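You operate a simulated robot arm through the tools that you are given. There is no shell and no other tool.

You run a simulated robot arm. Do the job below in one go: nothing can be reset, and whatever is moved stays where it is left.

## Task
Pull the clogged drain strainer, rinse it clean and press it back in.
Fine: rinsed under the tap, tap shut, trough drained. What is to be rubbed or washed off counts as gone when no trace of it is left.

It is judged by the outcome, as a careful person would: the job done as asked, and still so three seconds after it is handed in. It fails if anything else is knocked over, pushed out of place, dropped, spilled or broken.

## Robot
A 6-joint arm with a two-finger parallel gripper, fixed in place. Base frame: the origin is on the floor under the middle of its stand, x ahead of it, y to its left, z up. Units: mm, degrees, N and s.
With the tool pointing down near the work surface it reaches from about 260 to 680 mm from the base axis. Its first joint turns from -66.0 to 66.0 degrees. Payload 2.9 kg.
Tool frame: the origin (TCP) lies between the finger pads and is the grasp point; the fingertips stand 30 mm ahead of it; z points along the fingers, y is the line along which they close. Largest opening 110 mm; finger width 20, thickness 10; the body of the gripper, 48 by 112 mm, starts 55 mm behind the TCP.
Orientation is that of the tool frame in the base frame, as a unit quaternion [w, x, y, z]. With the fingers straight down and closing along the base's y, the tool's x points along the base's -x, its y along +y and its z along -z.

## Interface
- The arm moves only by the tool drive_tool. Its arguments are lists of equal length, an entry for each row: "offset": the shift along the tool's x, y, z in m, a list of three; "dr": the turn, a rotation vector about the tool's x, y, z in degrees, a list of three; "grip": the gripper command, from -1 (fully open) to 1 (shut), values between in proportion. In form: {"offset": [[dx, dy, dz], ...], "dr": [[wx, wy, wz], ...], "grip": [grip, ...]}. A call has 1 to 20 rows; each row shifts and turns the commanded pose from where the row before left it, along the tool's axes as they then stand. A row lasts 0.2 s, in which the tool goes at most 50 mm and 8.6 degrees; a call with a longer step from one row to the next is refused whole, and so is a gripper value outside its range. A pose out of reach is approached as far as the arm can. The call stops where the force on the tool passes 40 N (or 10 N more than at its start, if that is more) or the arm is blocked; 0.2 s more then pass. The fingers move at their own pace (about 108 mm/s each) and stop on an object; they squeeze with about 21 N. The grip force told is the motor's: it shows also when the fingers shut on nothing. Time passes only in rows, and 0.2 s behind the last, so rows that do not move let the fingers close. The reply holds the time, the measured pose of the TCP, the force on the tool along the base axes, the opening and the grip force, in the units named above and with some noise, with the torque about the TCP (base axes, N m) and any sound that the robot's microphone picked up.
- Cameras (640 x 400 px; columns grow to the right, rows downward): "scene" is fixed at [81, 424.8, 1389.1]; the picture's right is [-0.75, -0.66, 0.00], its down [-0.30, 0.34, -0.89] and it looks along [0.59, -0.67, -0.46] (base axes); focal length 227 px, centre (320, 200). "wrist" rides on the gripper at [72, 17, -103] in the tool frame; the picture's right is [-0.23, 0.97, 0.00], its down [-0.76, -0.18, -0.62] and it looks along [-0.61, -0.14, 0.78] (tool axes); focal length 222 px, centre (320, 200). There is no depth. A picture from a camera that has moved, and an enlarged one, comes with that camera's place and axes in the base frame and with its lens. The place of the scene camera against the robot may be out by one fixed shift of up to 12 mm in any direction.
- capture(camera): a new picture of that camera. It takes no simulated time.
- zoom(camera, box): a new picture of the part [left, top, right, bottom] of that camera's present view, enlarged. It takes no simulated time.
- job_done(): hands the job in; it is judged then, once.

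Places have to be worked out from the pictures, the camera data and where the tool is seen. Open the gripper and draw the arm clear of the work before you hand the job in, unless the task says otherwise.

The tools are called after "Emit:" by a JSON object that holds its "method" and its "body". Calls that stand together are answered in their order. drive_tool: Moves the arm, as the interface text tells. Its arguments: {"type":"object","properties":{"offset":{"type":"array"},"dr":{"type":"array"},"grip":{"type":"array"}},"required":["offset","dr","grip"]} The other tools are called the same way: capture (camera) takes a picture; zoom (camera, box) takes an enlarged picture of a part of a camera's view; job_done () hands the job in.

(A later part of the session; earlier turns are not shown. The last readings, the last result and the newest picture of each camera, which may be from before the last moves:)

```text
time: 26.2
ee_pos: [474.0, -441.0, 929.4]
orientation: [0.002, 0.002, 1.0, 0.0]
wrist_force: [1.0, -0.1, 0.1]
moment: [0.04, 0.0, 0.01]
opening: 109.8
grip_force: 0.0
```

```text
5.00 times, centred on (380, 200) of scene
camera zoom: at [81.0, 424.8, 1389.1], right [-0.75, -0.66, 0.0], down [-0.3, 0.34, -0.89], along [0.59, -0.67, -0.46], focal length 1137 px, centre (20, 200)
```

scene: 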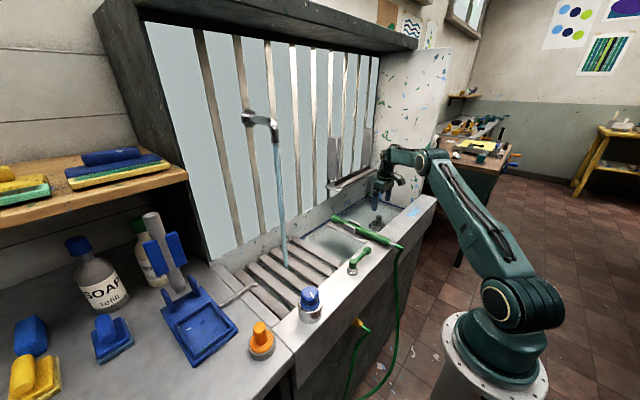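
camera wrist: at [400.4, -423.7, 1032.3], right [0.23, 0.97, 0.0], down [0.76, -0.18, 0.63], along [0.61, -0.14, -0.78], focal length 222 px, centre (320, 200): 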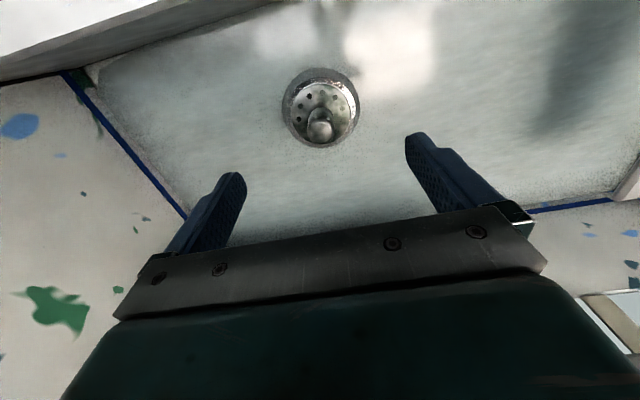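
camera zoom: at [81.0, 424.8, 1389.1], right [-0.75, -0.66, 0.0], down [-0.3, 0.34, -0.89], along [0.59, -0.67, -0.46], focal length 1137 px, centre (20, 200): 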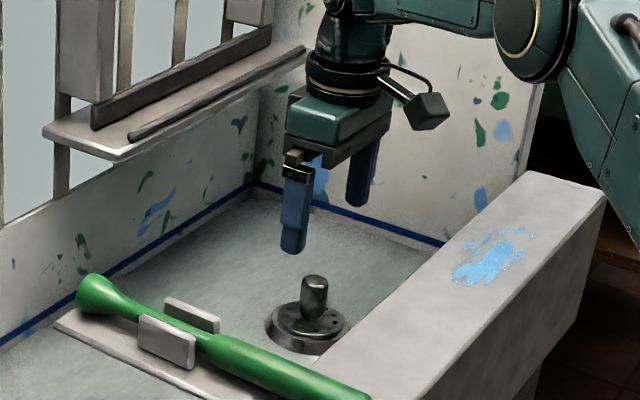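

The knob is at about (476.5, -440), 25 mm across. I descend so the tips stop just above the disc, then close on the knob.

Emit:
{"method": "drive_tool", "body": {"offset": [[-0.0025, 0.001, 0.03], [0, 0, 0.03], [0, 0, 0.03], [0, 0, 0.014], [0, 0, 0]], "dr": [[0, 0, 0], [0, 0, 0], [0, 0, 0], [0, 0, 0], [0, 0, 0]], "grip": [-1, -1, -0.6, -0.3, -0.3]}}

Emit:
{"method": "capture", "body": {"camera": "wrist"}}

Emit:
{"method": "zoom", "body": {"camera": "scene", "box": [340, 160, 420, 240]}}

```text
time: 27.4
ee_pos: [476.9, -440.4, 824.7]
orientation: [0.002, 0.001, 1.0, 0.0]
wrist_force: [0.2, -0.2, 0.2]
moment: [-0.01, -0.02, -0.03]
opening: 71.6
grip_force: 0.0
```

```text
taken
camera wrist: at [404.5, -423.0, 927.2], right [0.23, 0.97, 0.0], down [0.76, -0.18, 0.63], along [0.61, -0.14, -0.78], focal length 222 px, centre (320, 200)
```

wrist: 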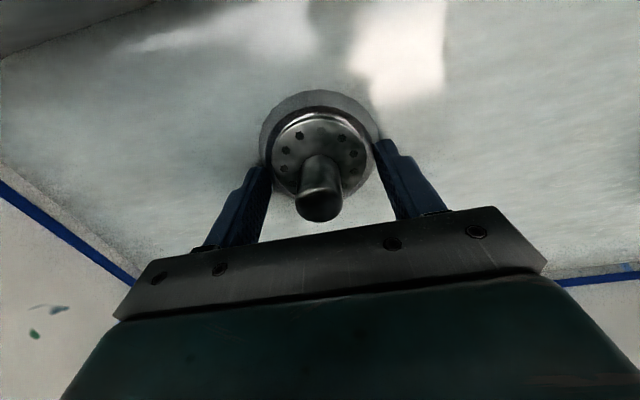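

```text
5.00 times, centred on (380, 200) of scene
camera zoom: at [81.0, 424.8, 1389.1], right [-0.75, -0.66, 0.0], down [-0.3, 0.34, -0.89], along [0.59, -0.67, -0.46], focal length 1137 px, centre (20, 200)
```

zoom: 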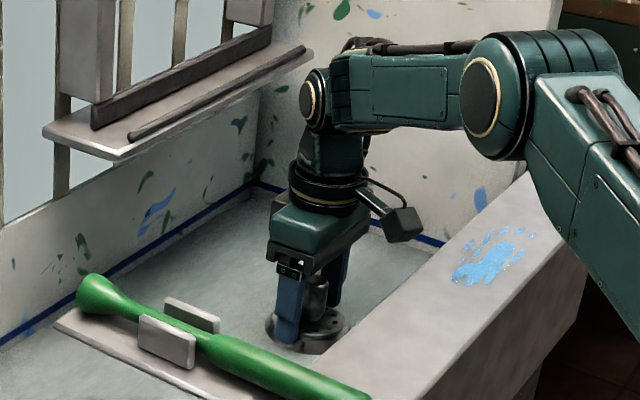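

The knob sits squarely between the fingers, with the tips just above the disc. I close the gripper.

Emit:
{"method": "drive_tool", "body": {"offset": [[0, 0, 0], [0, 0, 0], [0, 0, 0], [0, 0, 0]], "dr": [[0, 0, 0], [0, 0, 0], [0, 0, 0], [0, 0, 0]], "grip": [1, 1, 1, 1]}}

Emit:
{"method": "zoom", "body": {"camera": "wrist", "box": [230, 70, 420, 230]}}

```text
time: 28.4
ee_pos: [476.8, -439.6, 824.3]
orientation: [0.002, 0.002, 1.0, 0.0]
wrist_force: [1.4, 0.3, -2.9]
moment: [-0.12, -0.07, 0.21]
opening: 60.2
grip_force: 45.0
```

```text
2.50 times, centred on (325, 150) of wrist
camera zoom: at [404.5, -422.9, 927.3], right [0.23, 0.97, 0.0], down [0.76, -0.18, 0.63], along [0.61, -0.14, -0.78], focal length 555 px, centre (308, 325)
```

zoom: 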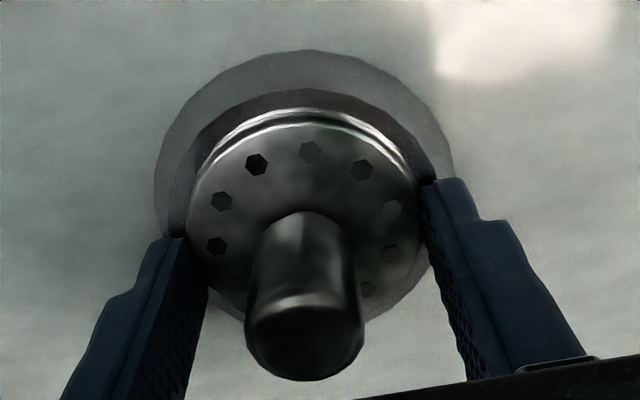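

The tips caught the 60 mm disc rim instead of the knob, so the disc sits a bit higher than estimated. I reopen slightly, rise 11 mm and close on the knob.

Emit:
{"method": "drive_tool", "body": {"offset": [[0, 0, 0], [0, 0, 0], [0, 0, -0.006], [0, 0, -0.005], [0, 0, 0], [0, 0, 0], [0, 0, 0], [0, 0, 0]], "dr": [[0, 0, 0], [0, 0, 0], [0, 0, 0], [0, 0, 0], [0, 0, 0], [0, 0, 0], [0, 0, 0], [0, 0, 0]], "grip": [-0.3, -0.3, -0.3, -0.3, 1, 1, 1, 1]}}

Emit:
{"method": "zoom", "body": {"camera": "wrist", "box": [230, 70, 420, 230]}}

```text
time: 30.2
ee_pos: [478.2, -439.0, 837.5]
orientation: [0.002, 0.002, 1.0, 0.0]
wrist_force: [-0.4, -0.2, 0.9]
moment: [0.04, 0.03, 0.03]
opening: 24.3
grip_force: 20.9
```

```text
2.50 times, centred on (325, 150) of wrist
camera zoom: at [404.6, -422.6, 939.2], right [0.23, 0.97, 0.0], down [0.76, -0.18, 0.63], along [0.61, -0.14, -0.78], focal length 555 px, centre (308, 325)
```

zoom: 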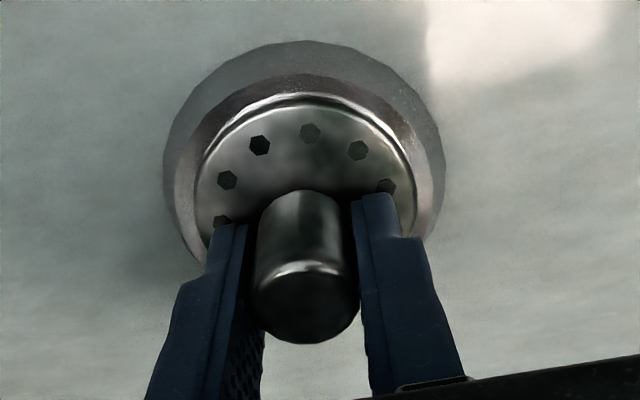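

I now hold the knob at 24.3 mm. I pull up slowly and watch the force.

Emit:
{"method": "drive_tool", "body": {"offset": [[0, 0, -0.003], [0, 0, -0.003], [0, 0, -0.004], [0, 0, -0.005], [0, 0, -0.005]], "dr": [[0, 0, 0], [0, 0, 0], [0, 0, 0], [0, 0, 0], [0, 0, 0]], "grip": [1, 1, 1, 1, 1]}}

Emit:
{"method": "zoom", "body": {"camera": "wrist", "box": [230, 70, 420, 230]}}

Emit:
{"method": "zoom", "body": {"camera": "scene", "box": [340, 160, 420, 240]}}

```text
time: 31.4
ee_pos: [477.0, -437.6, 856.2]
orientation: [0.002, 0.002, 1.0, 0.0]
wrist_force: [0.0, 1.2, 1.6]
moment: [0.1, -0.06, -0.03]
opening: 24.3
grip_force: 21.1
```

```text
2.50 times, centred on (325, 150) of wrist
camera zoom: at [403.9, -421.7, 959.1], right [0.23, 0.97, 0.0], down [0.76, -0.18, 0.63], along [0.61, -0.14, -0.78], focal length 555 px, centre (308, 325)
```

zoom: 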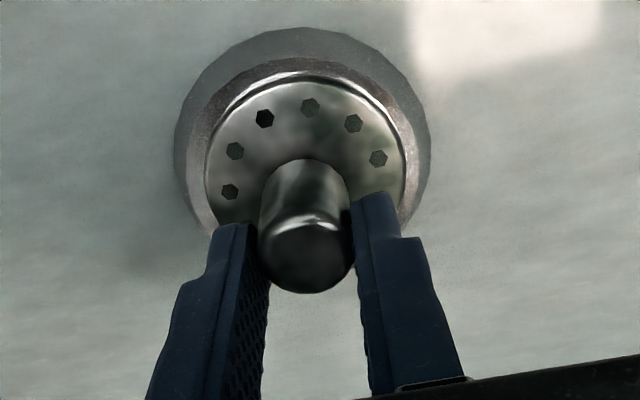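

```text
5.00 times, centred on (380, 200) of scene
camera zoom: at [81.0, 424.8, 1389.1], right [-0.75, -0.66, 0.0], down [-0.3, 0.34, -0.89], along [0.59, -0.67, -0.46], focal length 1137 px, centre (20, 200)
```

zoom: 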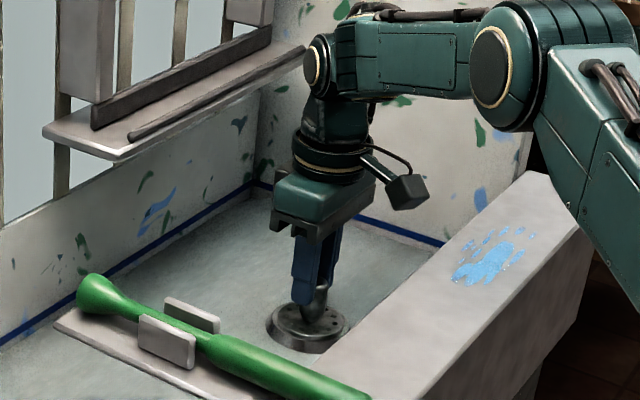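

The strainer is stuck: the fingers slid up the knob while it stayed seated. I go back down for a full-depth grip and will twist to break it loose before pulling.

Emit:
{"method": "drive_tool", "body": {"offset": [[0, 0, 0], [0, 0, 0], [0, -0.001, 0.01], [0, 0, 0.009], [0, 0, 0], [0, 0, 0], [0, 0, 0], [0, 0, 0]], "dr": [[0, 0, 0], [0, 0, 0], [0, 0, 0], [0, 0, 0], [0, 0, 0], [0, 0, 0], [0, 0, 0], [0, 0, 0]], "grip": [0.2, 0.2, 0.2, 0.2, 1, 1, 1, 1]}}

Emit:
{"method": "drive_tool", "body": {"offset": [[0, 0, -0.001], [0, 0, -0.001]], "dr": [[0, 0, 0], [0, 0, 0]], "grip": [1, 1]}}

```text
time: 33.2
ee_pos: [477.2, -440.7, 837.3]
orientation: [0.001, 0.002, 1.0, 0.0]
wrist_force: [-1.1, -1.2, -0.1]
moment: [-0.03, 0.05, 0.01]
opening: 24.3
grip_force: 21.2
```

```text
time: 33.8
ee_pos: [477.4, -440.9, 838.7]
orientation: [0.001, 0.002, 1.0, 0.002]
wrist_force: [-0.7, 1.7, -1.4]
moment: [0.07, 0.0, 0.02]
opening: 24.2
grip_force: 20.7
```

Little resistance shows yet. I twist back and forth while raising in small steps and read the force.

Emit:
{"method": "drive_tool", "body": {"offset": [[0, 0, 0], [0, 0, 0], [0, 0, 0], [0, 0, -0.001], [0, 0, -0.001], [0, 0, -0.001]], "dr": [[0, 0, 6], [0, 0, 6], [0, 0, -6], [0, 0, -6], [0, 0, -6], [0, 0, 0]], "grip": [1, 1, 1, 1, 1, 1]}}

Emit:
{"method": "zoom", "body": {"camera": "wrist", "box": [230, 70, 420, 230]}}

```text
time: 35.2
ee_pos: [477.2, -440.2, 843.0]
orientation: [0.002, -0.05, 0.999, 0.0]
wrist_force: [-0.5, -0.7, -0.8]
moment: [-0.02, -0.02, 0.01]
opening: 24.2
grip_force: 21.1
```

```text
2.50 times, centred on (325, 150) of wrist
camera zoom: at [403.2, -430.8, 945.6], right [0.13, 0.99, 0.0], down [0.77, -0.1, 0.63], along [0.62, -0.08, -0.78], focal length 555 px, centre (308, 325)
```

zoom: 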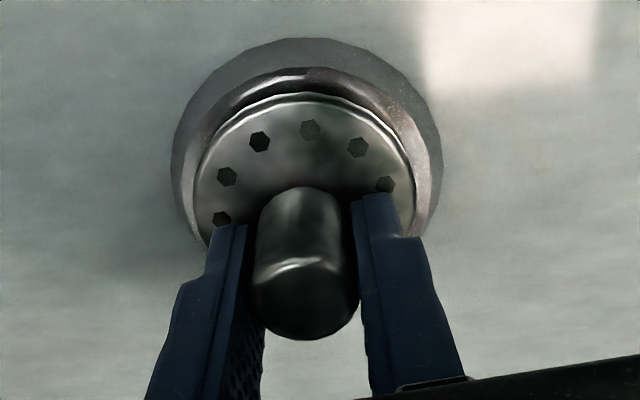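

The strainer now turned with the gripper and a gap shows around its rim, so it's loose. I raise slowly and check it stays in the grip.

Emit:
{"method": "drive_tool", "body": {"offset": [[0, 0, -0.001], [0, 0, -0.001], [0, 0, -0.002], [0, 0, -0.002], [0, 0, -0.002], [0, 0, -0.002]], "dr": [[0, 0, 3], [0, 0, 3], [0, 0, -3], [0, 0, -3], [0, 0, 3], [0, 0, 3]], "grip": [1, 1, 1, 1, 1, 1]}}

Emit:
{"method": "zoom", "body": {"camera": "wrist", "box": [230, 70, 420, 230]}}

Emit:
{"method": "zoom", "body": {"camera": "scene", "box": [340, 180, 400, 240]}}

```text
time: 36.6
ee_pos: [477.5, -440.9, 852.3]
orientation: [0.002, 0.002, 1.0, 0.0]
wrist_force: [0.0, 0.3, -0.6]
moment: [-0.01, 0.01, 0.01]
opening: 24.3
grip_force: 20.9
```

```text
2.50 times, centred on (325, 150) of wrist
camera zoom: at [404.4, -423.4, 955.6], right [0.23, 0.97, 0.0], down [0.76, -0.18, 0.63], along [0.61, -0.14, -0.78], focal length 555 px, centre (308, 325)
```

zoom: 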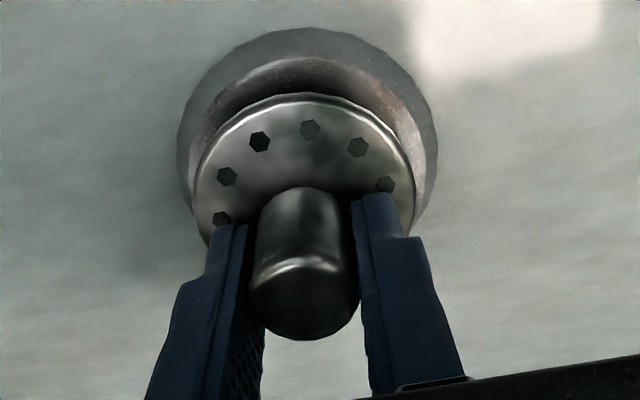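

```text
6.67 times, centred on (370, 210) of scene
camera zoom: at [81.0, 424.8, 1389.1], right [-0.75, -0.66, 0.0], down [-0.3, 0.34, -0.89], along [0.59, -0.67, -0.46], focal length 1516 px, centre (-13, 133)
```

zoom: 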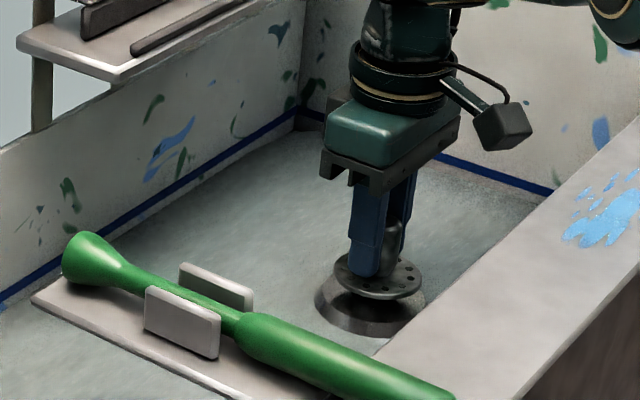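

The strainer is out of its seat and held firmly. I lift it clear to z≈970.

Emit:
{"method": "drive_tool", "body": {"offset": [[0, 0, -0.006], [0, 0, -0.008], [0, 0, -0.012], [0, 0, -0.016], [0, 0, -0.02], [0, 0, -0.02], [0, 0, -0.02], [0, 0, -0.015]], "dr": [[0, 0, 0], [0, 0, 0], [0, 0, 0], [0, 0, 0], [0, 0, 0], [0, 0, 0], [0, 0, 0], [0, 0, 0]], "grip": [1, 1, 1, 1, 1, 1, 1, 1]}}

Emit:
{"method": "capture", "body": {"camera": "wrist"}}

Emit:
{"method": "zoom", "body": {"camera": "scene", "box": [330, 150, 410, 240]}}

```text
time: 38.4
ee_pos: [476.7, -440.8, 969.4]
orientation: [0.002, 0.003, 1.0, 0.0]
wrist_force: [-0.9, -0.6, -0.5]
moment: [0.01, -0.03, 0.04]
opening: 24.4
grip_force: 21.1
```

```text
taken
camera wrist: at [404.2, -423.9, 1071.8], right [0.23, 0.97, 0.0], down [0.76, -0.18, 0.63], along [0.61, -0.14, -0.78], focal length 222 px, centre (320, 200)
```

wrist: 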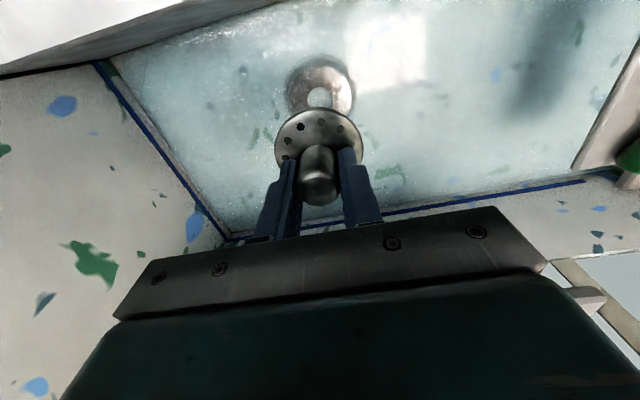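

```text
4.44 times, centred on (370, 195) of scene
camera zoom: at [81.0, 424.8, 1389.1], right [-0.75, -0.66, 0.0], down [-0.3, 0.34, -0.89], along [0.59, -0.67, -0.46], focal length 1011 px, centre (98, 222)
```

zoom: 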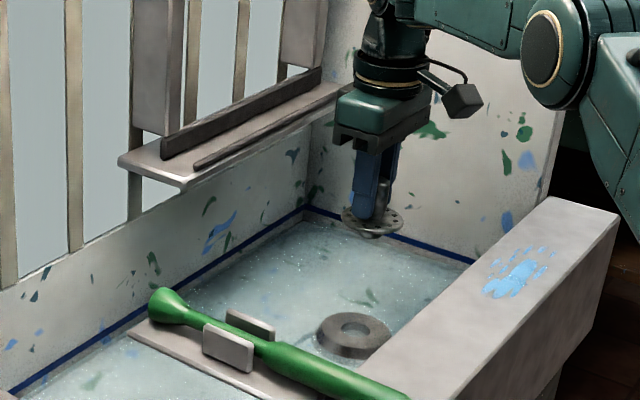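

The drain hole is open now and the murky water has cleared from the trough. I carry the strainer over the trough to in front of the tap stream and tilt the fingers forward 50° so the water can fall on the disc and not on the gripper.

Emit:
{"method": "drive_tool", "body": {"offset": [[0.002, 0.03, -0.035], [0.002, 0.03, -0.035], [0.002, 0.03, -0.035], [0.002, 0.03, -0.035], [0.001, 0.0425, 0], [0.001, 0.0425, 0], [0.001, 0.0425, 0], [0.001, 0.0425, 0], [0.001, 0.0425, 0], [0.001, 0.0425, 0], [0.001, 0.0425, 0], [0.001, 0.0425, 0], [0.001, 0.0425, 0], [0, 0, 0], [0, 0, 0], [0, 0, 0], [0, 0, 0], [0, 0, 0], [0, 0, 0], [0, 0, 0]], "dr": [[0, 0, 0], [0, 0, 0], [0, 0, 0], [0, 0, 0], [0, 0, 0], [0, 0, 0], [0, 0, 0], [0, 0, 0], [0, 0, 0], [0, 0, 0], [0, 0, 0], [0, 0, 0], [0, 0, 0], [0, -7.2, 0], [0, -7.2, 0], [0, -7.2, 0], [0, -7.2, 0], [0, -7.2, 0], [0, -7.2, 0], [0, -7.2, 0]], "grip": [1, 1, 1, 1, 1, 1, 1, 1, 1, 1, 1, 1, 1, 1, 1, 1, 1, 1, 1, 1]}}

Emit:
{"method": "capture", "body": {"camera": "wrist"}}

Emit:
{"method": "capture", "body": {"camera": "scene"}}

```text
time: 42.6
ee_pos: [460.5, 62.9, 1109.1]
orientation: [0.428, 0.002, 0.904, 0.0]
wrist_force: [0.8, -0.9, -0.7]
moment: [0.02, 0.01, -0.01]
opening: 24.2
grip_force: 21.2
```

```text
taken
camera wrist: at [335.4, 80.0, 1118.7], right [0.15, 0.97, 0.18], down [0.0, -0.18, 0.98], along [0.99, -0.15, -0.03], focal length 222 px, centre (320, 200)
```

wrist: 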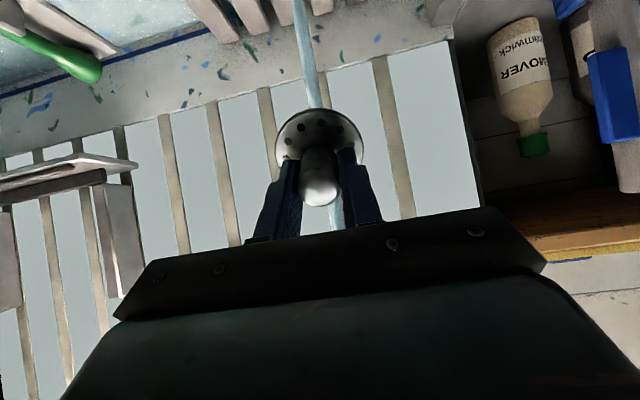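

```text
taken
```

scene: 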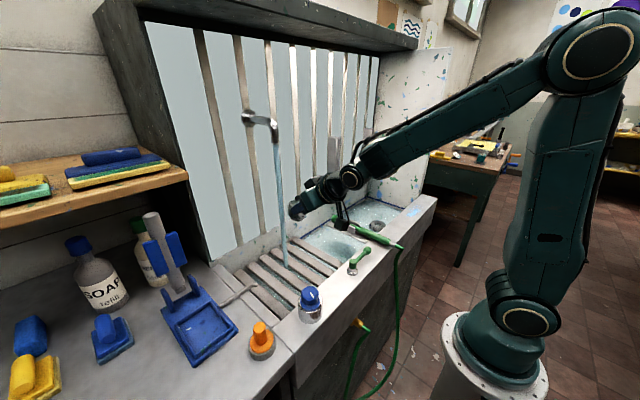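

The stream passes just behind the disc, at y≈58.5 and x≈550. I zoom in on the strainer to record the grime before rinsing.

Emit:
{"method": "zoom", "body": {"camera": "wrist", "box": [255, 85, 385, 215]}}

Emit:
{"method": "zoom", "body": {"camera": "scene", "box": [260, 160, 350, 240]}}

```text
3.08 times, centred on (320, 150) of wrist
camera zoom: at [335.4, 80.0, 1118.7], right [0.15, 0.97, 0.18], down [0.0, -0.18, 0.98], along [0.99, -0.15, -0.03], focal length 684 px, centre (320, 354)
```

zoom: 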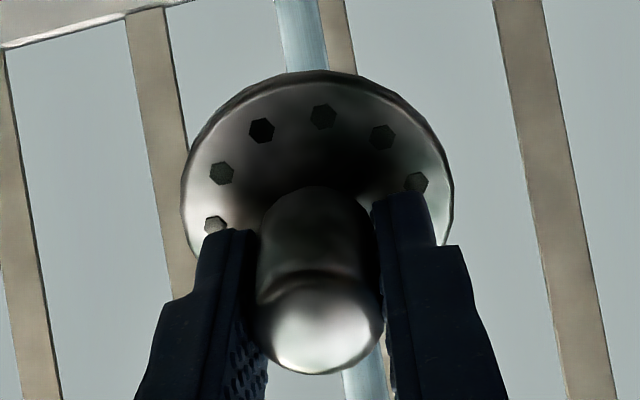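

```text
5.00 times, centred on (305, 200) of scene
camera zoom: at [81.0, 424.8, 1389.1], right [-0.75, -0.66, 0.0], down [-0.3, 0.34, -0.89], along [0.59, -0.67, -0.46], focal length 1137 px, centre (395, 200)
```

zoom: 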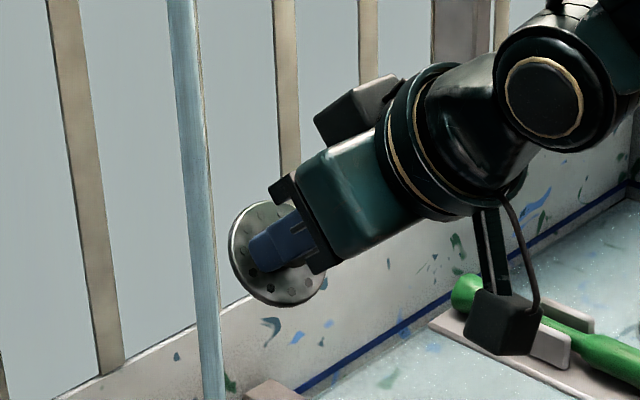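

The grime shows as grey plugs in several holes and a film on the disc. I move the disc forward into the stream.

Emit:
{"method": "drive_tool", "body": {"offset": [[-0.0127, -0.0014, 0.0155], [-0.0127, -0.0014, 0.0155], [-0.0127, -0.0014, 0.0155], [0, 0, 0], [0, 0, 0], [0, 0, 0], [0, 0, 0], [0, 0, 0]], "dr": [[0, 0, 0], [0, 0, 0], [0, 0, 0], [0, 0, 0], [0, 0, 0], [0, 0, 0], [0, 0, 0], [0, 0, 0]], "grip": [1, 1, 1, 1, 1, 1, 1, 1]}}

Emit:
{"method": "zoom", "body": {"camera": "wrist", "box": [255, 85, 385, 215]}}

Emit:
{"method": "zoom", "body": {"camera": "scene", "box": [240, 110, 340, 240]}}

```text
time: 44.4
ee_pos: [523.1, 58.1, 1110.2]
orientation: [0.427, 0.003, 0.904, -0.001]
wrist_force: [-0.5, 0.1, -0.6]
moment: [0.06, 0.03, -0.01]
opening: 24.6
grip_force: 21.2
```

```text
3.08 times, centred on (320, 150) of wrist
camera zoom: at [396.6, 74.2, 1119.3], right [0.15, 0.97, 0.18], down [0.0, -0.18, 0.98], along [0.99, -0.15, -0.03], focal length 684 px, centre (320, 354)
```

zoom: 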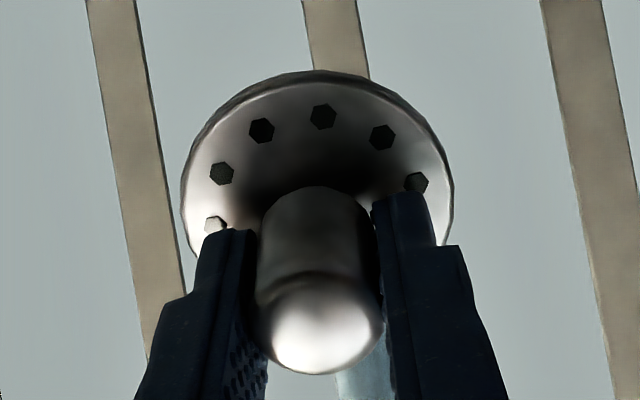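

```text
3.08 times, centred on (290, 175) of scene
camera zoom: at [81.0, 424.8, 1389.1], right [-0.75, -0.66, 0.0], down [-0.3, 0.34, -0.89], along [0.59, -0.67, -0.46], focal length 700 px, centre (412, 277)
```

zoom: 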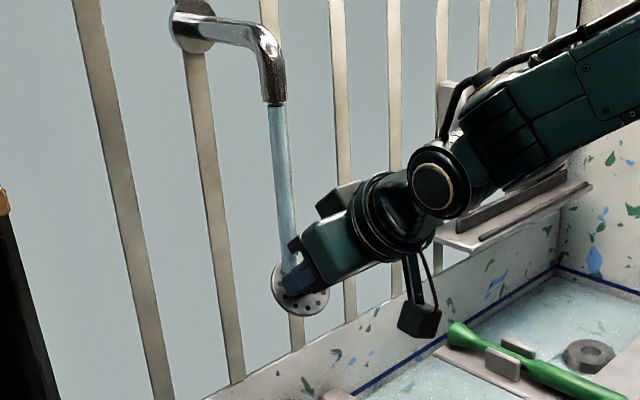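

The stream lands on the disc and the hole plugs are already darkening. I sweep the disc around under the stream so every part is rinsed.

Emit:
{"method": "drive_tool", "body": {"offset": [[0, 0.012, 0], [0, 0, 0], [-0.0076, 0, 0.0093], [0, 0, 0], [0, -0.012, 0], [0, 0, 0], [0, -0.012, 0], [0, 0, 0], [0.0076, 0, -0.0093], [0, 0, 0], [0.0076, 0, -0.0093], [0, 0, 0], [0, 0.012, 0], [0, 0, 0], [0, 0.012, 0], [0, 0, 0], [-0.0076, 0, 0.0093], [0, -0.012, 0], [0, 0, 0], [0, 0, 0]], "dr": [[0, 0, 0], [0, 0, 0], [0, 0, 0], [0, 0, 0], [0, 0, 0], [0, 0, 0], [0, 0, 0], [0, 0, 0], [0, 0, 0], [0, 0, 0], [0, 0, 0], [0, 0, 0], [0, 0, 0], [0, 0, 0], [0, 0, 0], [0, 0, 0], [0, 0, 0], [0, 0, 0], [0, 0, 0], [0, 0, 0]], "grip": [1, 1, 1, 1, 1, 1, 1, 1, 1, 1, 1, 1, 1, 1, 1, 1, 1, 1, 1, 1]}}

Emit:
{"method": "zoom", "body": {"camera": "wrist", "box": [255, 85, 385, 215]}}

Emit:
{"method": "zoom", "body": {"camera": "scene", "box": [265, 165, 345, 225]}}

```text
time: 48.6
ee_pos: [521.6, 56.9, 1109.5]
orientation: [0.428, 0.003, 0.904, -0.002]
wrist_force: [-1.0, -0.1, -0.9]
moment: [-0.02, 0.03, 0.0]
opening: 24.3
grip_force: 21.1
```

```text
3.08 times, centred on (320, 150) of wrist
camera zoom: at [395.2, 74.0, 1118.1], right [0.15, 0.97, 0.18], down [0.0, -0.18, 0.98], along [0.99, -0.15, -0.03], focal length 684 px, centre (320, 354)
```

zoom: 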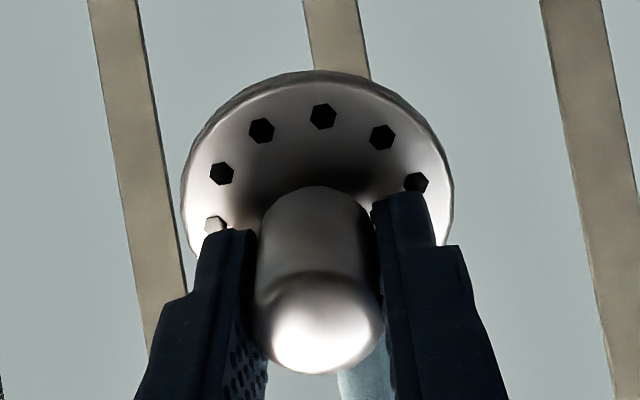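

```text
6.67 times, centred on (305, 195) of scene
camera zoom: at [81.0, 424.8, 1389.1], right [-0.75, -0.66, 0.0], down [-0.3, 0.34, -0.89], along [0.59, -0.67, -0.46], focal length 1516 px, centre (420, 233)
```

zoom: 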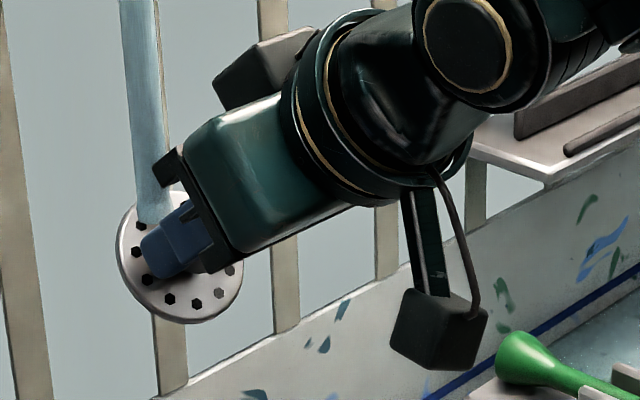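

Nearly all grime is gone; in the scene view two holes on the -y side still look grey. I sweep that side of the disc under the stream.

Emit:
{"method": "drive_tool", "body": {"offset": [[-0.0076, 0.012, 0.0093], [-0.0038, 0.012, 0.0046], [0, 0, 0], [0, 0, 0], [0, 0, 0], [-0.0038, -0.003, 0.0046], [0, 0, 0], [0, 0, 0], [0.0038, 0.006, -0.0046], [0, 0, 0], [0.0076, 0, -0.0093], [0, 0, 0], [0, 0, 0]], "dr": [[0, 0, 0], [0, 0, 0], [0, 0, 0], [0, 0, 0], [0, 0, 0], [0, 0, 0], [0, 0, 0], [0, 0, 0], [0, 0, 0], [0, 0, 0], [0, 0, 0], [0, 0, 0], [0, 0, 0]], "grip": [1, 1, 1, 1, 1, 1, 1, 1, 1, 1, 1, 1, 1]}}

Emit:
{"method": "zoom", "body": {"camera": "scene", "box": [255, 165, 335, 225]}}

Emit:
{"method": "zoom", "body": {"camera": "wrist", "box": [255, 85, 385, 215]}}

```text
time: 51.4
ee_pos: [528.4, 85.1, 1109.0]
orientation: [0.427, 0.002, 0.904, 0.0]
wrist_force: [-0.3, 0.1, -0.4]
moment: [0.03, 0.03, 0.01]
opening: 24.6
grip_force: 21.4
```

```text
6.67 times, centred on (295, 195) of scene
camera zoom: at [81.0, 424.8, 1389.1], right [-0.75, -0.66, 0.0], down [-0.3, 0.34, -0.89], along [0.59, -0.67, -0.46], focal length 1516 px, centre (487, 233)
```

zoom: 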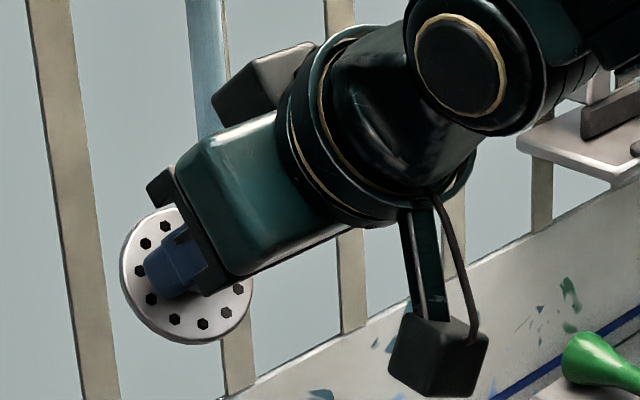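

```text
3.08 times, centred on (320, 150) of wrist
camera zoom: at [401.7, 102.4, 1118.0], right [0.15, 0.97, 0.18], down [0.0, -0.18, 0.98], along [0.99, -0.15, -0.03], focal length 684 px, centre (320, 354)
```

zoom: 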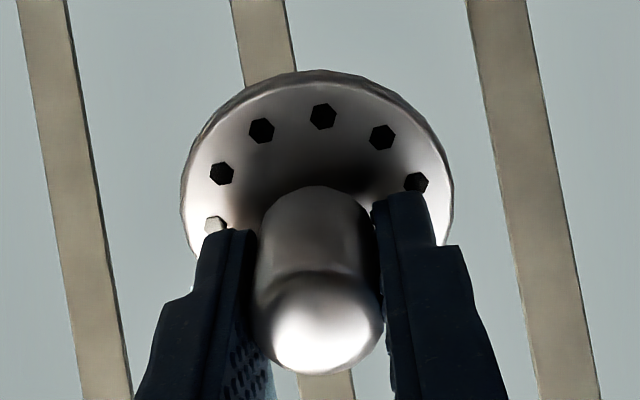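

The scene view now shows every visible hole black and clean. To rinse the parts shaded by the fingers and knob, I recentre the disc in the stream and roll the tool about its axis.

Emit:
{"method": "drive_tool", "body": {"offset": [[0.0034, -0.0265, -0.0042], [0, 0, 0], [0, 0, 0], [0, 0, 0], [0, 0, 0], [0, 0, 0], [0, 0, 0], [0, 0, 0], [0, 0, 0], [0, 0, 0], [0, 0, 0]], "dr": [[0, 0, 0], [0, 0, 7.5], [0, 0, 7.5], [0, 0, 7.5], [0, 0, 7.5], [0, 0, 7.5], [0, 0, 7.5], [0, 0, 7.5], [0, 0, 7.5], [0, 0, 0], [0, 0, 0]], "grip": [1, 1, 1, 1, 1, 1, 1, 1, 1, 1, 1]}}

Emit:
{"method": "capture", "body": {"camera": "wrist"}}

Emit:
{"method": "zoom", "body": {"camera": "scene", "box": [240, 110, 360, 230]}}

```text
time: 53.8
ee_pos: [522.5, 57.4, 1109.6]
orientation: [0.369, 0.455, 0.782, 0.213]
wrist_force: [0.1, 0.4, -0.8]
moment: [-0.04, 0.02, 0.01]
opening: 24.5
grip_force: 21.3
```

```text
taken
camera wrist: at [428.3, 129.5, 1158.3], right [0.61, 0.29, 0.74], down [-0.34, -0.75, 0.57], along [0.72, -0.6, -0.36], focal length 222 px, centre (320, 200)
```

wrist: 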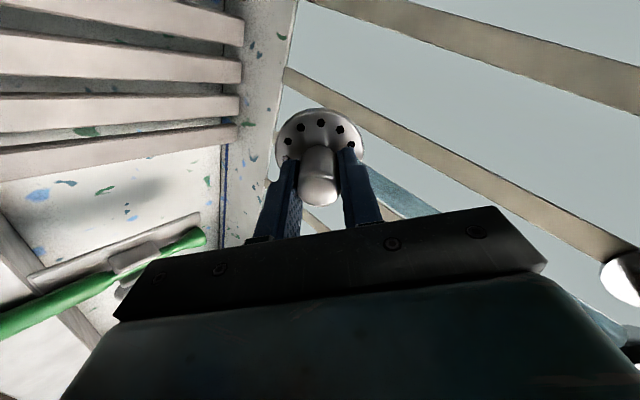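

```text
3.33 times, centred on (300, 170) of scene
camera zoom: at [81.0, 424.8, 1389.1], right [-0.75, -0.66, 0.0], down [-0.3, 0.34, -0.89], along [0.59, -0.67, -0.46], focal length 758 px, centre (387, 300)
```

zoom: 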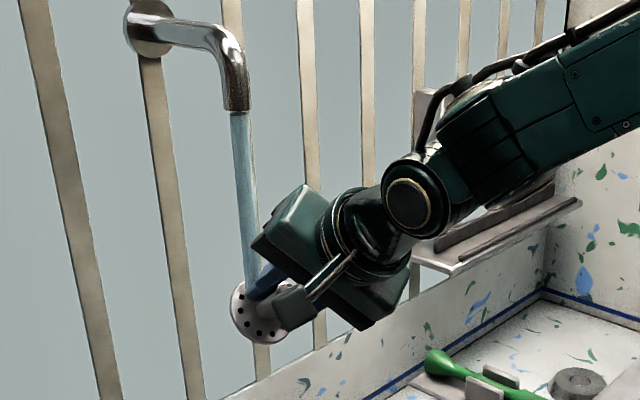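

All holes look black now and the trough floor is clear. I sweep a little in this rolled pose to cover the rest of the face.

Emit:
{"method": "drive_tool", "body": {"offset": [[0.0104, 0.006, 0], [0, 0, 0], [-0.0038, 0.0066, 0.0093], [0, 0, 0], [-0.0104, -0.006, 0], [0, 0, 0], [-0.0104, -0.006, 0], [0, 0, 0], [0.0038, -0.0066, -0.0093], [0, 0, 0], [0.0038, -0.0066, -0.0093], [0, 0, 0], [0.0104, 0.006, 0], [0, 0, 0], [0.0104, 0.006, 0], [0, 0, 0], [-0.0104, -0.006, 0], [-0.0038, 0.0066, 0.0093], [0, 0, 0]], "dr": [[0, 0, 0], [0, 0, 0], [0, 0, 0], [0, 0, 0], [0, 0, 0], [0, 0, 0], [0, 0, 0], [0, 0, 0], [0, 0, 0], [0, 0, 0], [0, 0, 0], [0, 0, 0], [0, 0, 0], [0, 0, 0], [0, 0, 0], [0, 0, 0], [0, 0, 0], [0, 0, 0], [0, 0, 0]], "grip": [1, 1, 1, 1, 1, 1, 1, 1, 1, 1, 1, 1, 1, 1, 1, 1, 1, 1, 1]}}

Emit:
{"method": "zoom", "body": {"camera": "wrist", "box": [255, 85, 385, 215]}}

Emit:
{"method": "zoom", "body": {"camera": "scene", "box": [265, 170, 345, 225]}}

```text
time: 57.8
ee_pos: [522.0, 58.8, 1110.3]
orientation: [0.37, 0.453, 0.782, 0.214]
wrist_force: [0.5, -0.6, -0.1]
moment: [-0.07, -0.03, 0.05]
opening: 24.4
grip_force: 20.8
```

```text
3.08 times, centred on (320, 150) of wrist
camera zoom: at [428.3, 130.2, 1157.8], right [0.61, 0.29, 0.74], down [-0.34, -0.75, 0.57], along [0.72, -0.6, -0.36], focal length 684 px, centre (320, 354)
```

zoom: 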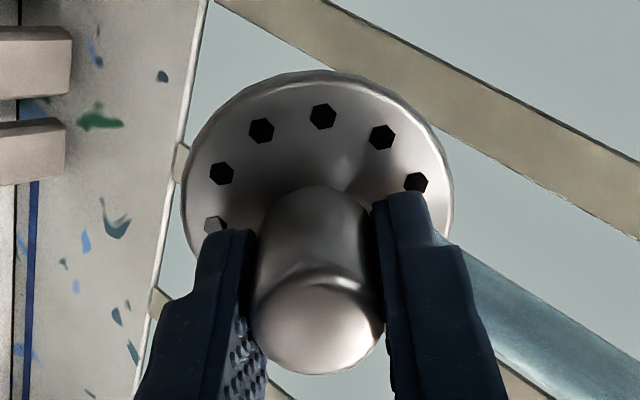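

```text
7.27 times, centred on (305, 198) of scene
camera zoom: at [81.0, 424.8, 1389.1], right [-0.75, -0.66, 0.0], down [-0.3, 0.34, -0.89], along [0.59, -0.67, -0.46], focal length 1654 px, centre (429, 218)
```

zoom: 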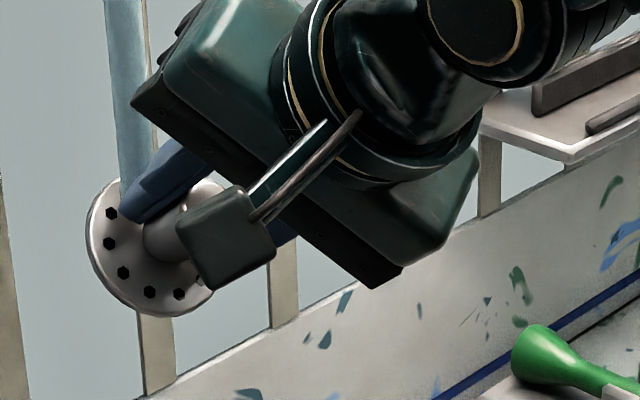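

One hole beside the left finger still looks grey, as it's shaded by the finger in these poses. I roll the other way, to -60°, so that side faces up into the stream.

Emit:
{"method": "drive_tool", "body": {"offset": [[0, 0, 0], [0, 0, 0], [0, 0, 0], [0, 0, 0], [0, 0, 0], [0, 0, 0], [0, 0, 0], [0, 0, 0], [0, 0, 0], [0, 0, 0], [0, 0, 0], [0, 0, 0], [0, 0, 0], [0, 0, 0], [0, 0, 0], [0, 0, 0], [0, 0, 0], [0, 0, 0]], "dr": [[0, 0, -7.5], [0, 0, -7.5], [0, 0, -7.5], [0, 0, -7.5], [0, 0, -7.5], [0, 0, -7.5], [0, 0, -7.5], [0, 0, -7.5], [0, 0, -7.5], [0, 0, -7.5], [0, 0, -7.5], [0, 0, -7.5], [0, 0, -7.5], [0, 0, -7.5], [0, 0, -7.5], [0, 0, -7.5], [0, 0, 0], [0, 0, 0]], "grip": [1, 1, 1, 1, 1, 1, 1, 1, 1, 1, 1, 1, 1, 1, 1, 1, 1, 1]}}

Emit:
{"method": "capture", "body": {"camera": "wrist"}}

Emit:
{"method": "zoom", "body": {"camera": "scene", "box": [240, 110, 360, 230]}}

```text
time: 61.6
ee_pos: [523.2, 57.6, 1110.8]
orientation: [0.37, -0.451, 0.784, -0.214]
wrist_force: [0.2, 0.0, -0.1]
moment: [0.02, 0.0, 0.0]
opening: 24.5
grip_force: 20.8
```

```text
taken
camera wrist: at [409.5, 4.2, 1135.7], right [-0.46, 0.69, -0.56], down [-0.14, 0.57, 0.81], along [0.88, 0.45, -0.17], focal length 222 px, centre (320, 200)
```

wrist: 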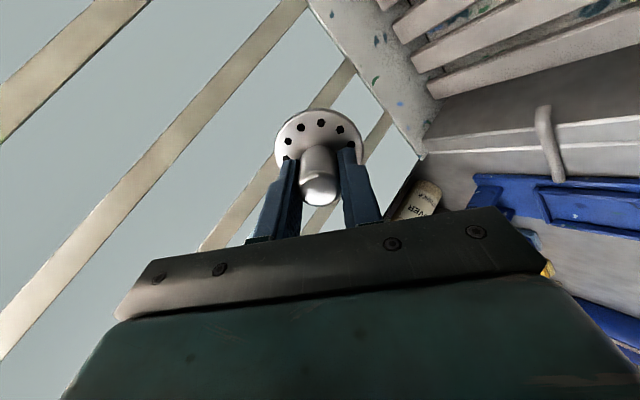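

```text
3.33 times, centred on (300, 170) of scene
camera zoom: at [81.0, 424.8, 1389.1], right [-0.75, -0.66, 0.0], down [-0.3, 0.34, -0.89], along [0.59, -0.67, -0.46], focal length 758 px, centre (387, 300)
```

zoom: 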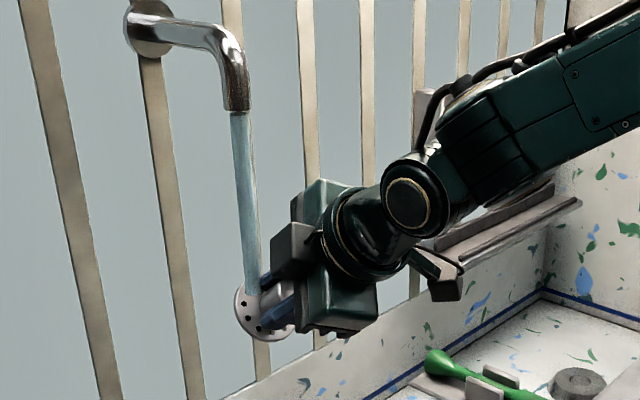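

This pose faces the shaded side upward. I shift so the hole beside the left finger sits in the stream, and dwell and sweep there.

Emit:
{"method": "drive_tool", "body": {"offset": [[-0.0123, 0.0148, -0.0081], [0, 0, 0], [0, 0, 0], [0, 0, 0], [-0.0043, 0.0025, 0], [0, 0, 0], [0, 0, 0], [-0.0016, -0.0027, 0.0039], [0, 0, 0], [0, 0, 0], [0.0086, -0.005, 0], [0, 0, 0], [0.0032, 0.0054, -0.0078], [0, 0, 0], [0, 0, 0], [-0.0043, 0.0025, 0], [0, 0, 0]], "dr": [[0, 0, 0], [0, 0, 0], [0, 0, 0], [0, 0, 0], [0, 0, 0], [0, 0, 0], [0, 0, 0], [0, 0, 0], [0, 0, 0], [0, 0, 0], [0, 0, 0], [0, 0, 0], [0, 0, 0], [0, 0, 0], [0, 0, 0], [0, 0, 0], [0, 0, 0]], "grip": [1, 1, 1, 1, 1, 1, 1, 1, 1, 1, 1, 1, 1, 1, 1, 1, 1]}}

Emit:
{"method": "zoom", "body": {"camera": "wrist", "box": [255, 85, 385, 215]}}

Emit:
{"method": "zoom", "body": {"camera": "scene", "box": [265, 170, 345, 225]}}

```text
time: 65.2
ee_pos: [506.3, 76.7, 1109.2]
orientation: [0.369, -0.45, 0.784, -0.215]
wrist_force: [0.7, 0.4, -1.3]
moment: [0.01, -0.02, -0.03]
opening: 24.8
grip_force: 20.7
```

```text
3.08 times, centred on (320, 150) of wrist
camera zoom: at [394.5, 23.2, 1135.6], right [-0.46, 0.69, -0.56], down [-0.14, 0.57, 0.81], along [0.88, 0.45, -0.17], focal length 684 px, centre (320, 354)
```

zoom: 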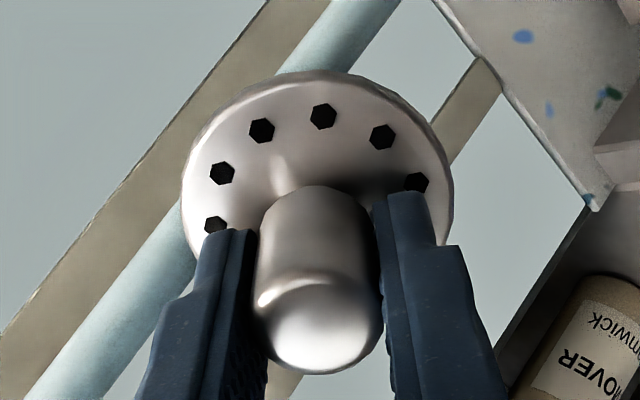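

```text
7.27 times, centred on (305, 198) of scene
camera zoom: at [81.0, 424.8, 1389.1], right [-0.75, -0.66, 0.0], down [-0.3, 0.34, -0.89], along [0.59, -0.67, -0.46], focal length 1654 px, centre (429, 218)
```

zoom: 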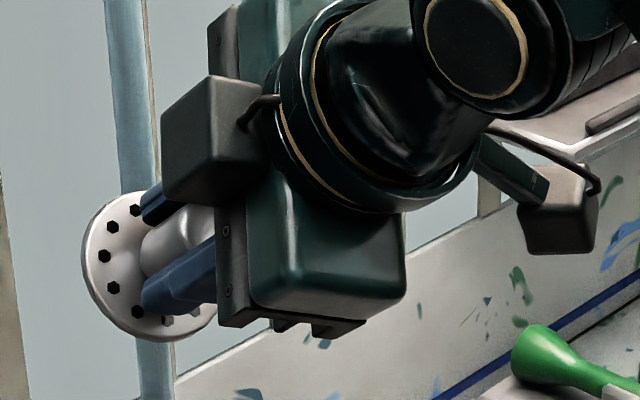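

The hole beside the left finger is now clean and black. One hole near the lower finger looks greyish in the scene view, so I zoom further.

Emit:
{"method": "zoom", "body": {"camera": "scene", "box": [270, 190, 300, 220]}}

Emit:
{"method": "zoom", "body": {"camera": "wrist", "box": [290, 100, 370, 160]}}

```text
13.33 times, centred on (285, 205) of scene
camera zoom: at [81.0, 424.8, 1389.1], right [-0.75, -0.66, 0.0], down [-0.3, 0.34, -0.89], along [0.59, -0.67, -0.46], focal length 3032 px, centre (787, 133)
```

zoom: 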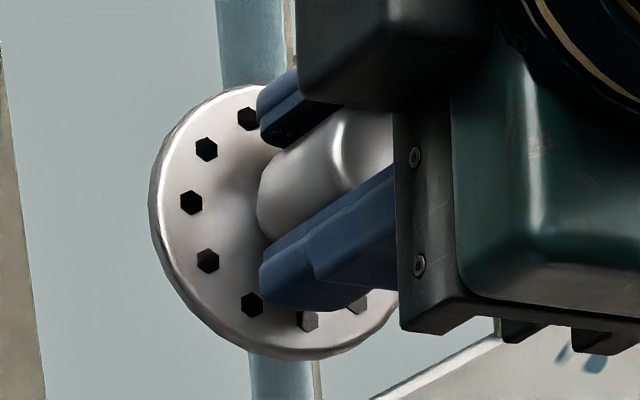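

```text
6.67 times, centred on (330, 130) of wrist
camera zoom: at [394.5, 23.2, 1135.6], right [-0.46, 0.69, -0.56], down [-0.14, 0.57, 0.81], along [0.88, 0.45, -0.17], focal length 1481 px, centre (253, 667)
```

zoom: 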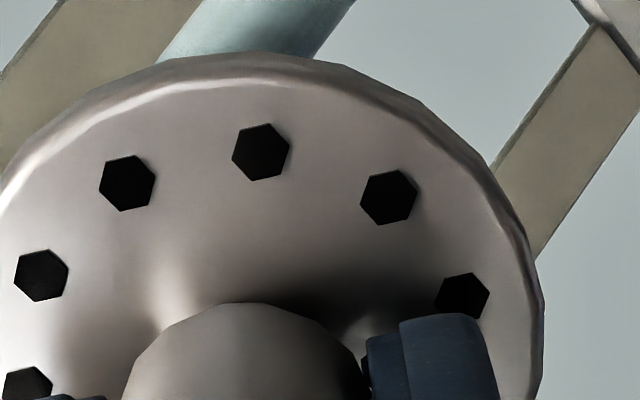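

The wrist view shows those same holes black, so the grey is only a reflection. I also want to check the underside, so I back out of the stream and un-roll first.

Emit:
{"method": "drive_tool", "body": {"offset": [[0.0265, 0.0089, -0.0256], [0.0265, 0.0089, -0.0256], [0, 0, 0], [0, 0, 0], [0, 0, 0], [0, 0, 0], [0, 0, 0], [0, 0, 0], [0, 0, 0], [0, 0, 0]], "dr": [[0, 0, 0], [0, 0, 0], [0, 0, 7.5], [0, 0, 7.5], [0, 0, 7.5], [0, 0, 7.5], [0, 0, 7.5], [0, 0, 7.5], [0, 0, 7.5], [0, 0, 7.5]], "grip": [1, 1, 1, 1, 1, 1, 1, 1, 1, 1]}}

Emit:
{"method": "capture", "body": {"camera": "scene"}}

Emit:
{"method": "zoom", "body": {"camera": "wrist", "box": [255, 85, 385, 215]}}

```text
time: 67.4
ee_pos: [440.1, 40.0, 1110.3]
orientation: [0.427, 0.003, 0.904, 0.0]
wrist_force: [0.3, -0.5, -0.2]
moment: [0.01, -0.01, -0.01]
opening: 24.6
grip_force: 20.7
```

```text
taken
```

scene: 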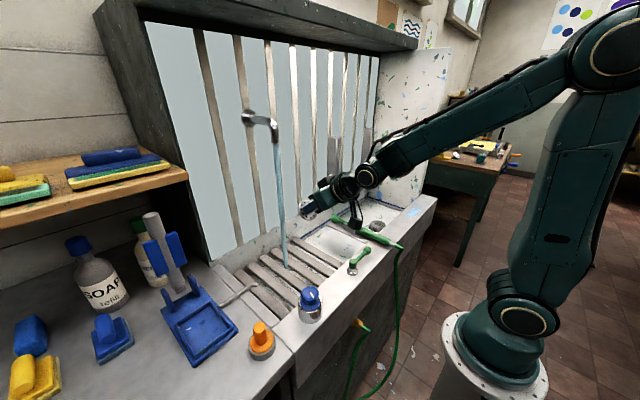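

```text
3.08 times, centred on (320, 150) of wrist
camera zoom: at [314.2, 57.3, 1119.2], right [0.15, 0.97, 0.18], down [0.0, -0.18, 0.98], along [0.99, -0.15, -0.03], focal length 684 px, centre (320, 354)
```

zoom: 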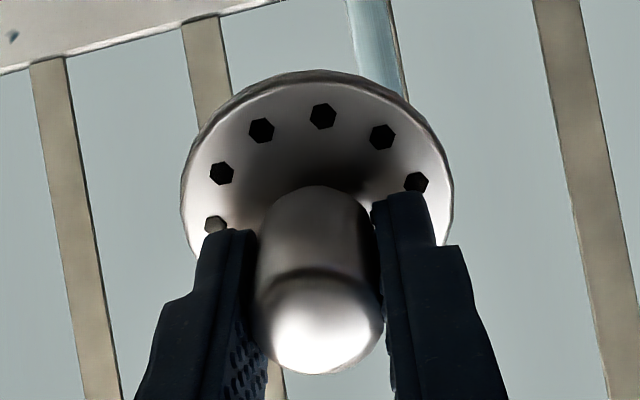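

That hole's grey comes and goes with the viewing angle, so it is a reflection. I now yaw the tool to point left (+y) to show the underside to the scene camera.

Emit:
{"method": "drive_tool", "body": {"offset": [[0, 0, 0], [0, 0, 0], [0, 0, 0], [0, 0, 0], [0, 0, 0], [0, 0, 0], [0, 0, 0], [0, 0, 0], [0, 0, 0], [0, 0, 0], [0, 0, 0]], "dr": [[-6.33, 0, -5.18], [-6.33, 0, -5.18], [-6.33, 0, -5.18], [-6.33, 0, -5.18], [-6.33, 0, -5.18], [-6.33, 0, -5.18], [-6.33, 0, -5.18], [-6.33, 0, -5.18], [-6.33, 0, -5.18], [-6.33, 0, -5.18], [-6.33, 0, -5.18]], "grip": [1, 1, 1, 1, 1, 1, 1, 1, 1, 1, 1]}}

Emit:
{"method": "capture", "body": {"camera": "scene"}}

```text
time: 69.8
ee_pos: [441.0, 40.0, 1109.7]
orientation: [0.303, -0.637, 0.64, 0.303]
wrist_force: [-0.5, -0.5, 0.7]
moment: [0.0, 0.0, -0.04]
opening: 24.1
grip_force: 20.9
```

```text
taken
```

scene: 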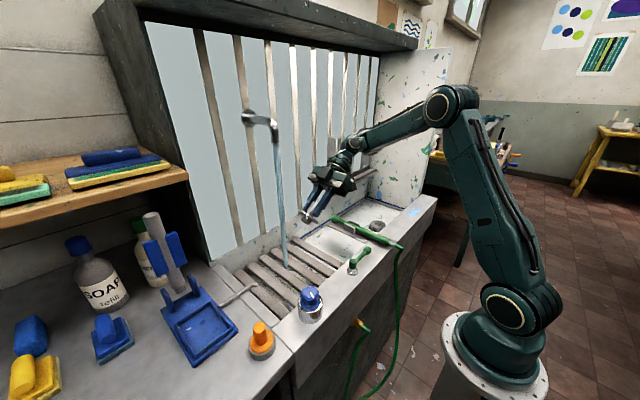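

The yaw worked and the tool now points left and down. I tilt it up so the underside faces the scene camera.

Emit:
{"method": "drive_tool", "body": {"offset": [[0, 0, 0], [0, 0, 0], [0, 0, 0], [0, 0, 0], [0, 0, 0], [0, 0, 0], [0, 0, 0], [0, 0, 0]], "dr": [[0, -7.5, 0], [0, -7.5, 0], [0, -7.5, 0], [0, -7.5, 0], [0, -7.5, 0], [0, -7.5, 0], [0, -7.5, 0], [0, -7.5, 0]], "grip": [1, 1, 1, 1, 1, 1, 1, 1]}}

Emit:
{"method": "zoom", "body": {"camera": "scene", "box": [270, 160, 370, 230]}}

Emit:
{"method": "capture", "body": {"camera": "scene"}}

```text
time: 71.6
ee_pos: [381.8, 126.2, 1017.9]
orientation: [0.454, -0.541, 0.553, 0.443]
wrist_force: [-0.3, -0.3, -0.5]
moment: [0.0, 0.01, -0.01]
opening: 24.4
grip_force: 21.0
out of reach, approached as far as the arm can: row 1, 2, 3, 4, 5, 6, 7, 8
```

```text
5.71 times, centred on (320, 195) of scene
camera zoom: at [81.0, 424.8, 1389.1], right [-0.75, -0.66, 0.0], down [-0.3, 0.34, -0.89], along [0.59, -0.67, -0.46], focal length 1299 px, centre (320, 229)
```

zoom: 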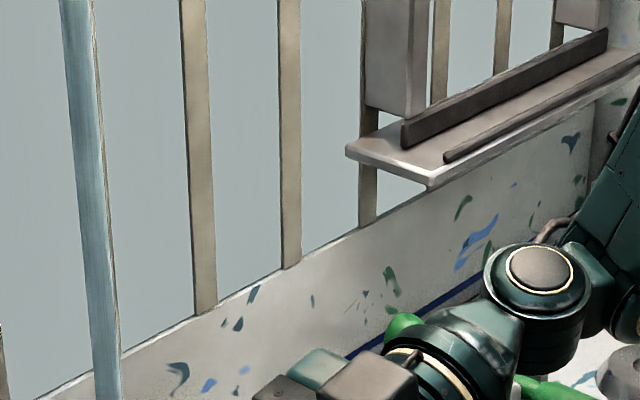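

```text
taken
```

scene: 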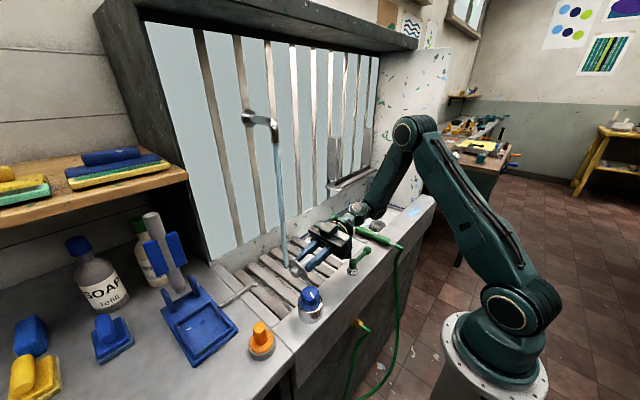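

The arm could not reach that tilt and drifted down toward the blue knob, though forces show no contact. I check the clearance before moving up.

Emit:
{"method": "zoom", "body": {"camera": "scene", "box": [270, 210, 390, 330]}}

Emit:
{"method": "capture", "body": {"camera": "wrist"}}

```text
3.33 times, centred on (330, 270) of scene
camera zoom: at [81.0, 424.8, 1389.1], right [-0.75, -0.66, 0.0], down [-0.3, 0.34, -0.89], along [0.59, -0.67, -0.46], focal length 758 px, centre (287, -33)
```

zoom: 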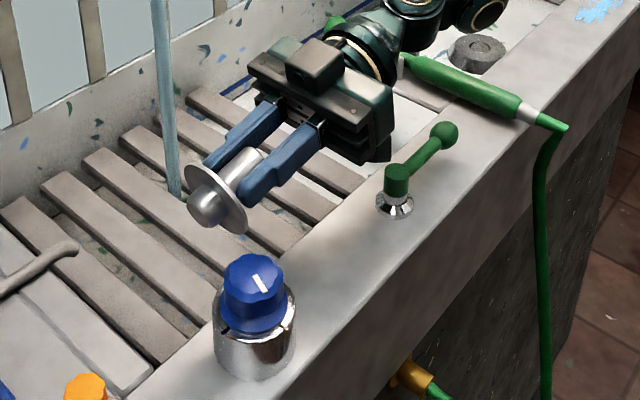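

```text
taken
camera wrist: at [361.7, 10.5, 966.3], right [-0.97, 0.07, 0.22], down [0.17, -0.47, 0.87], along [0.16, 0.88, 0.44], focal length 222 px, centre (320, 200)
```

wrist: 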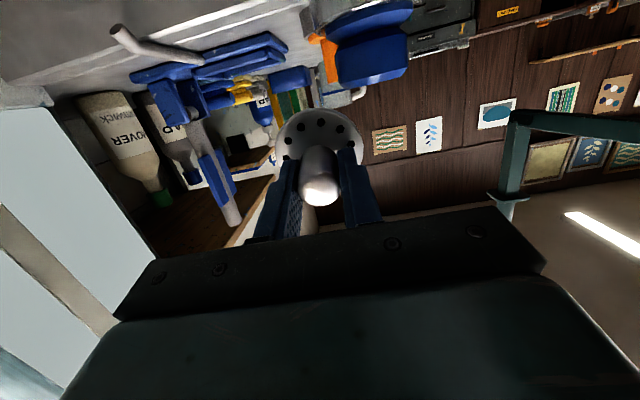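

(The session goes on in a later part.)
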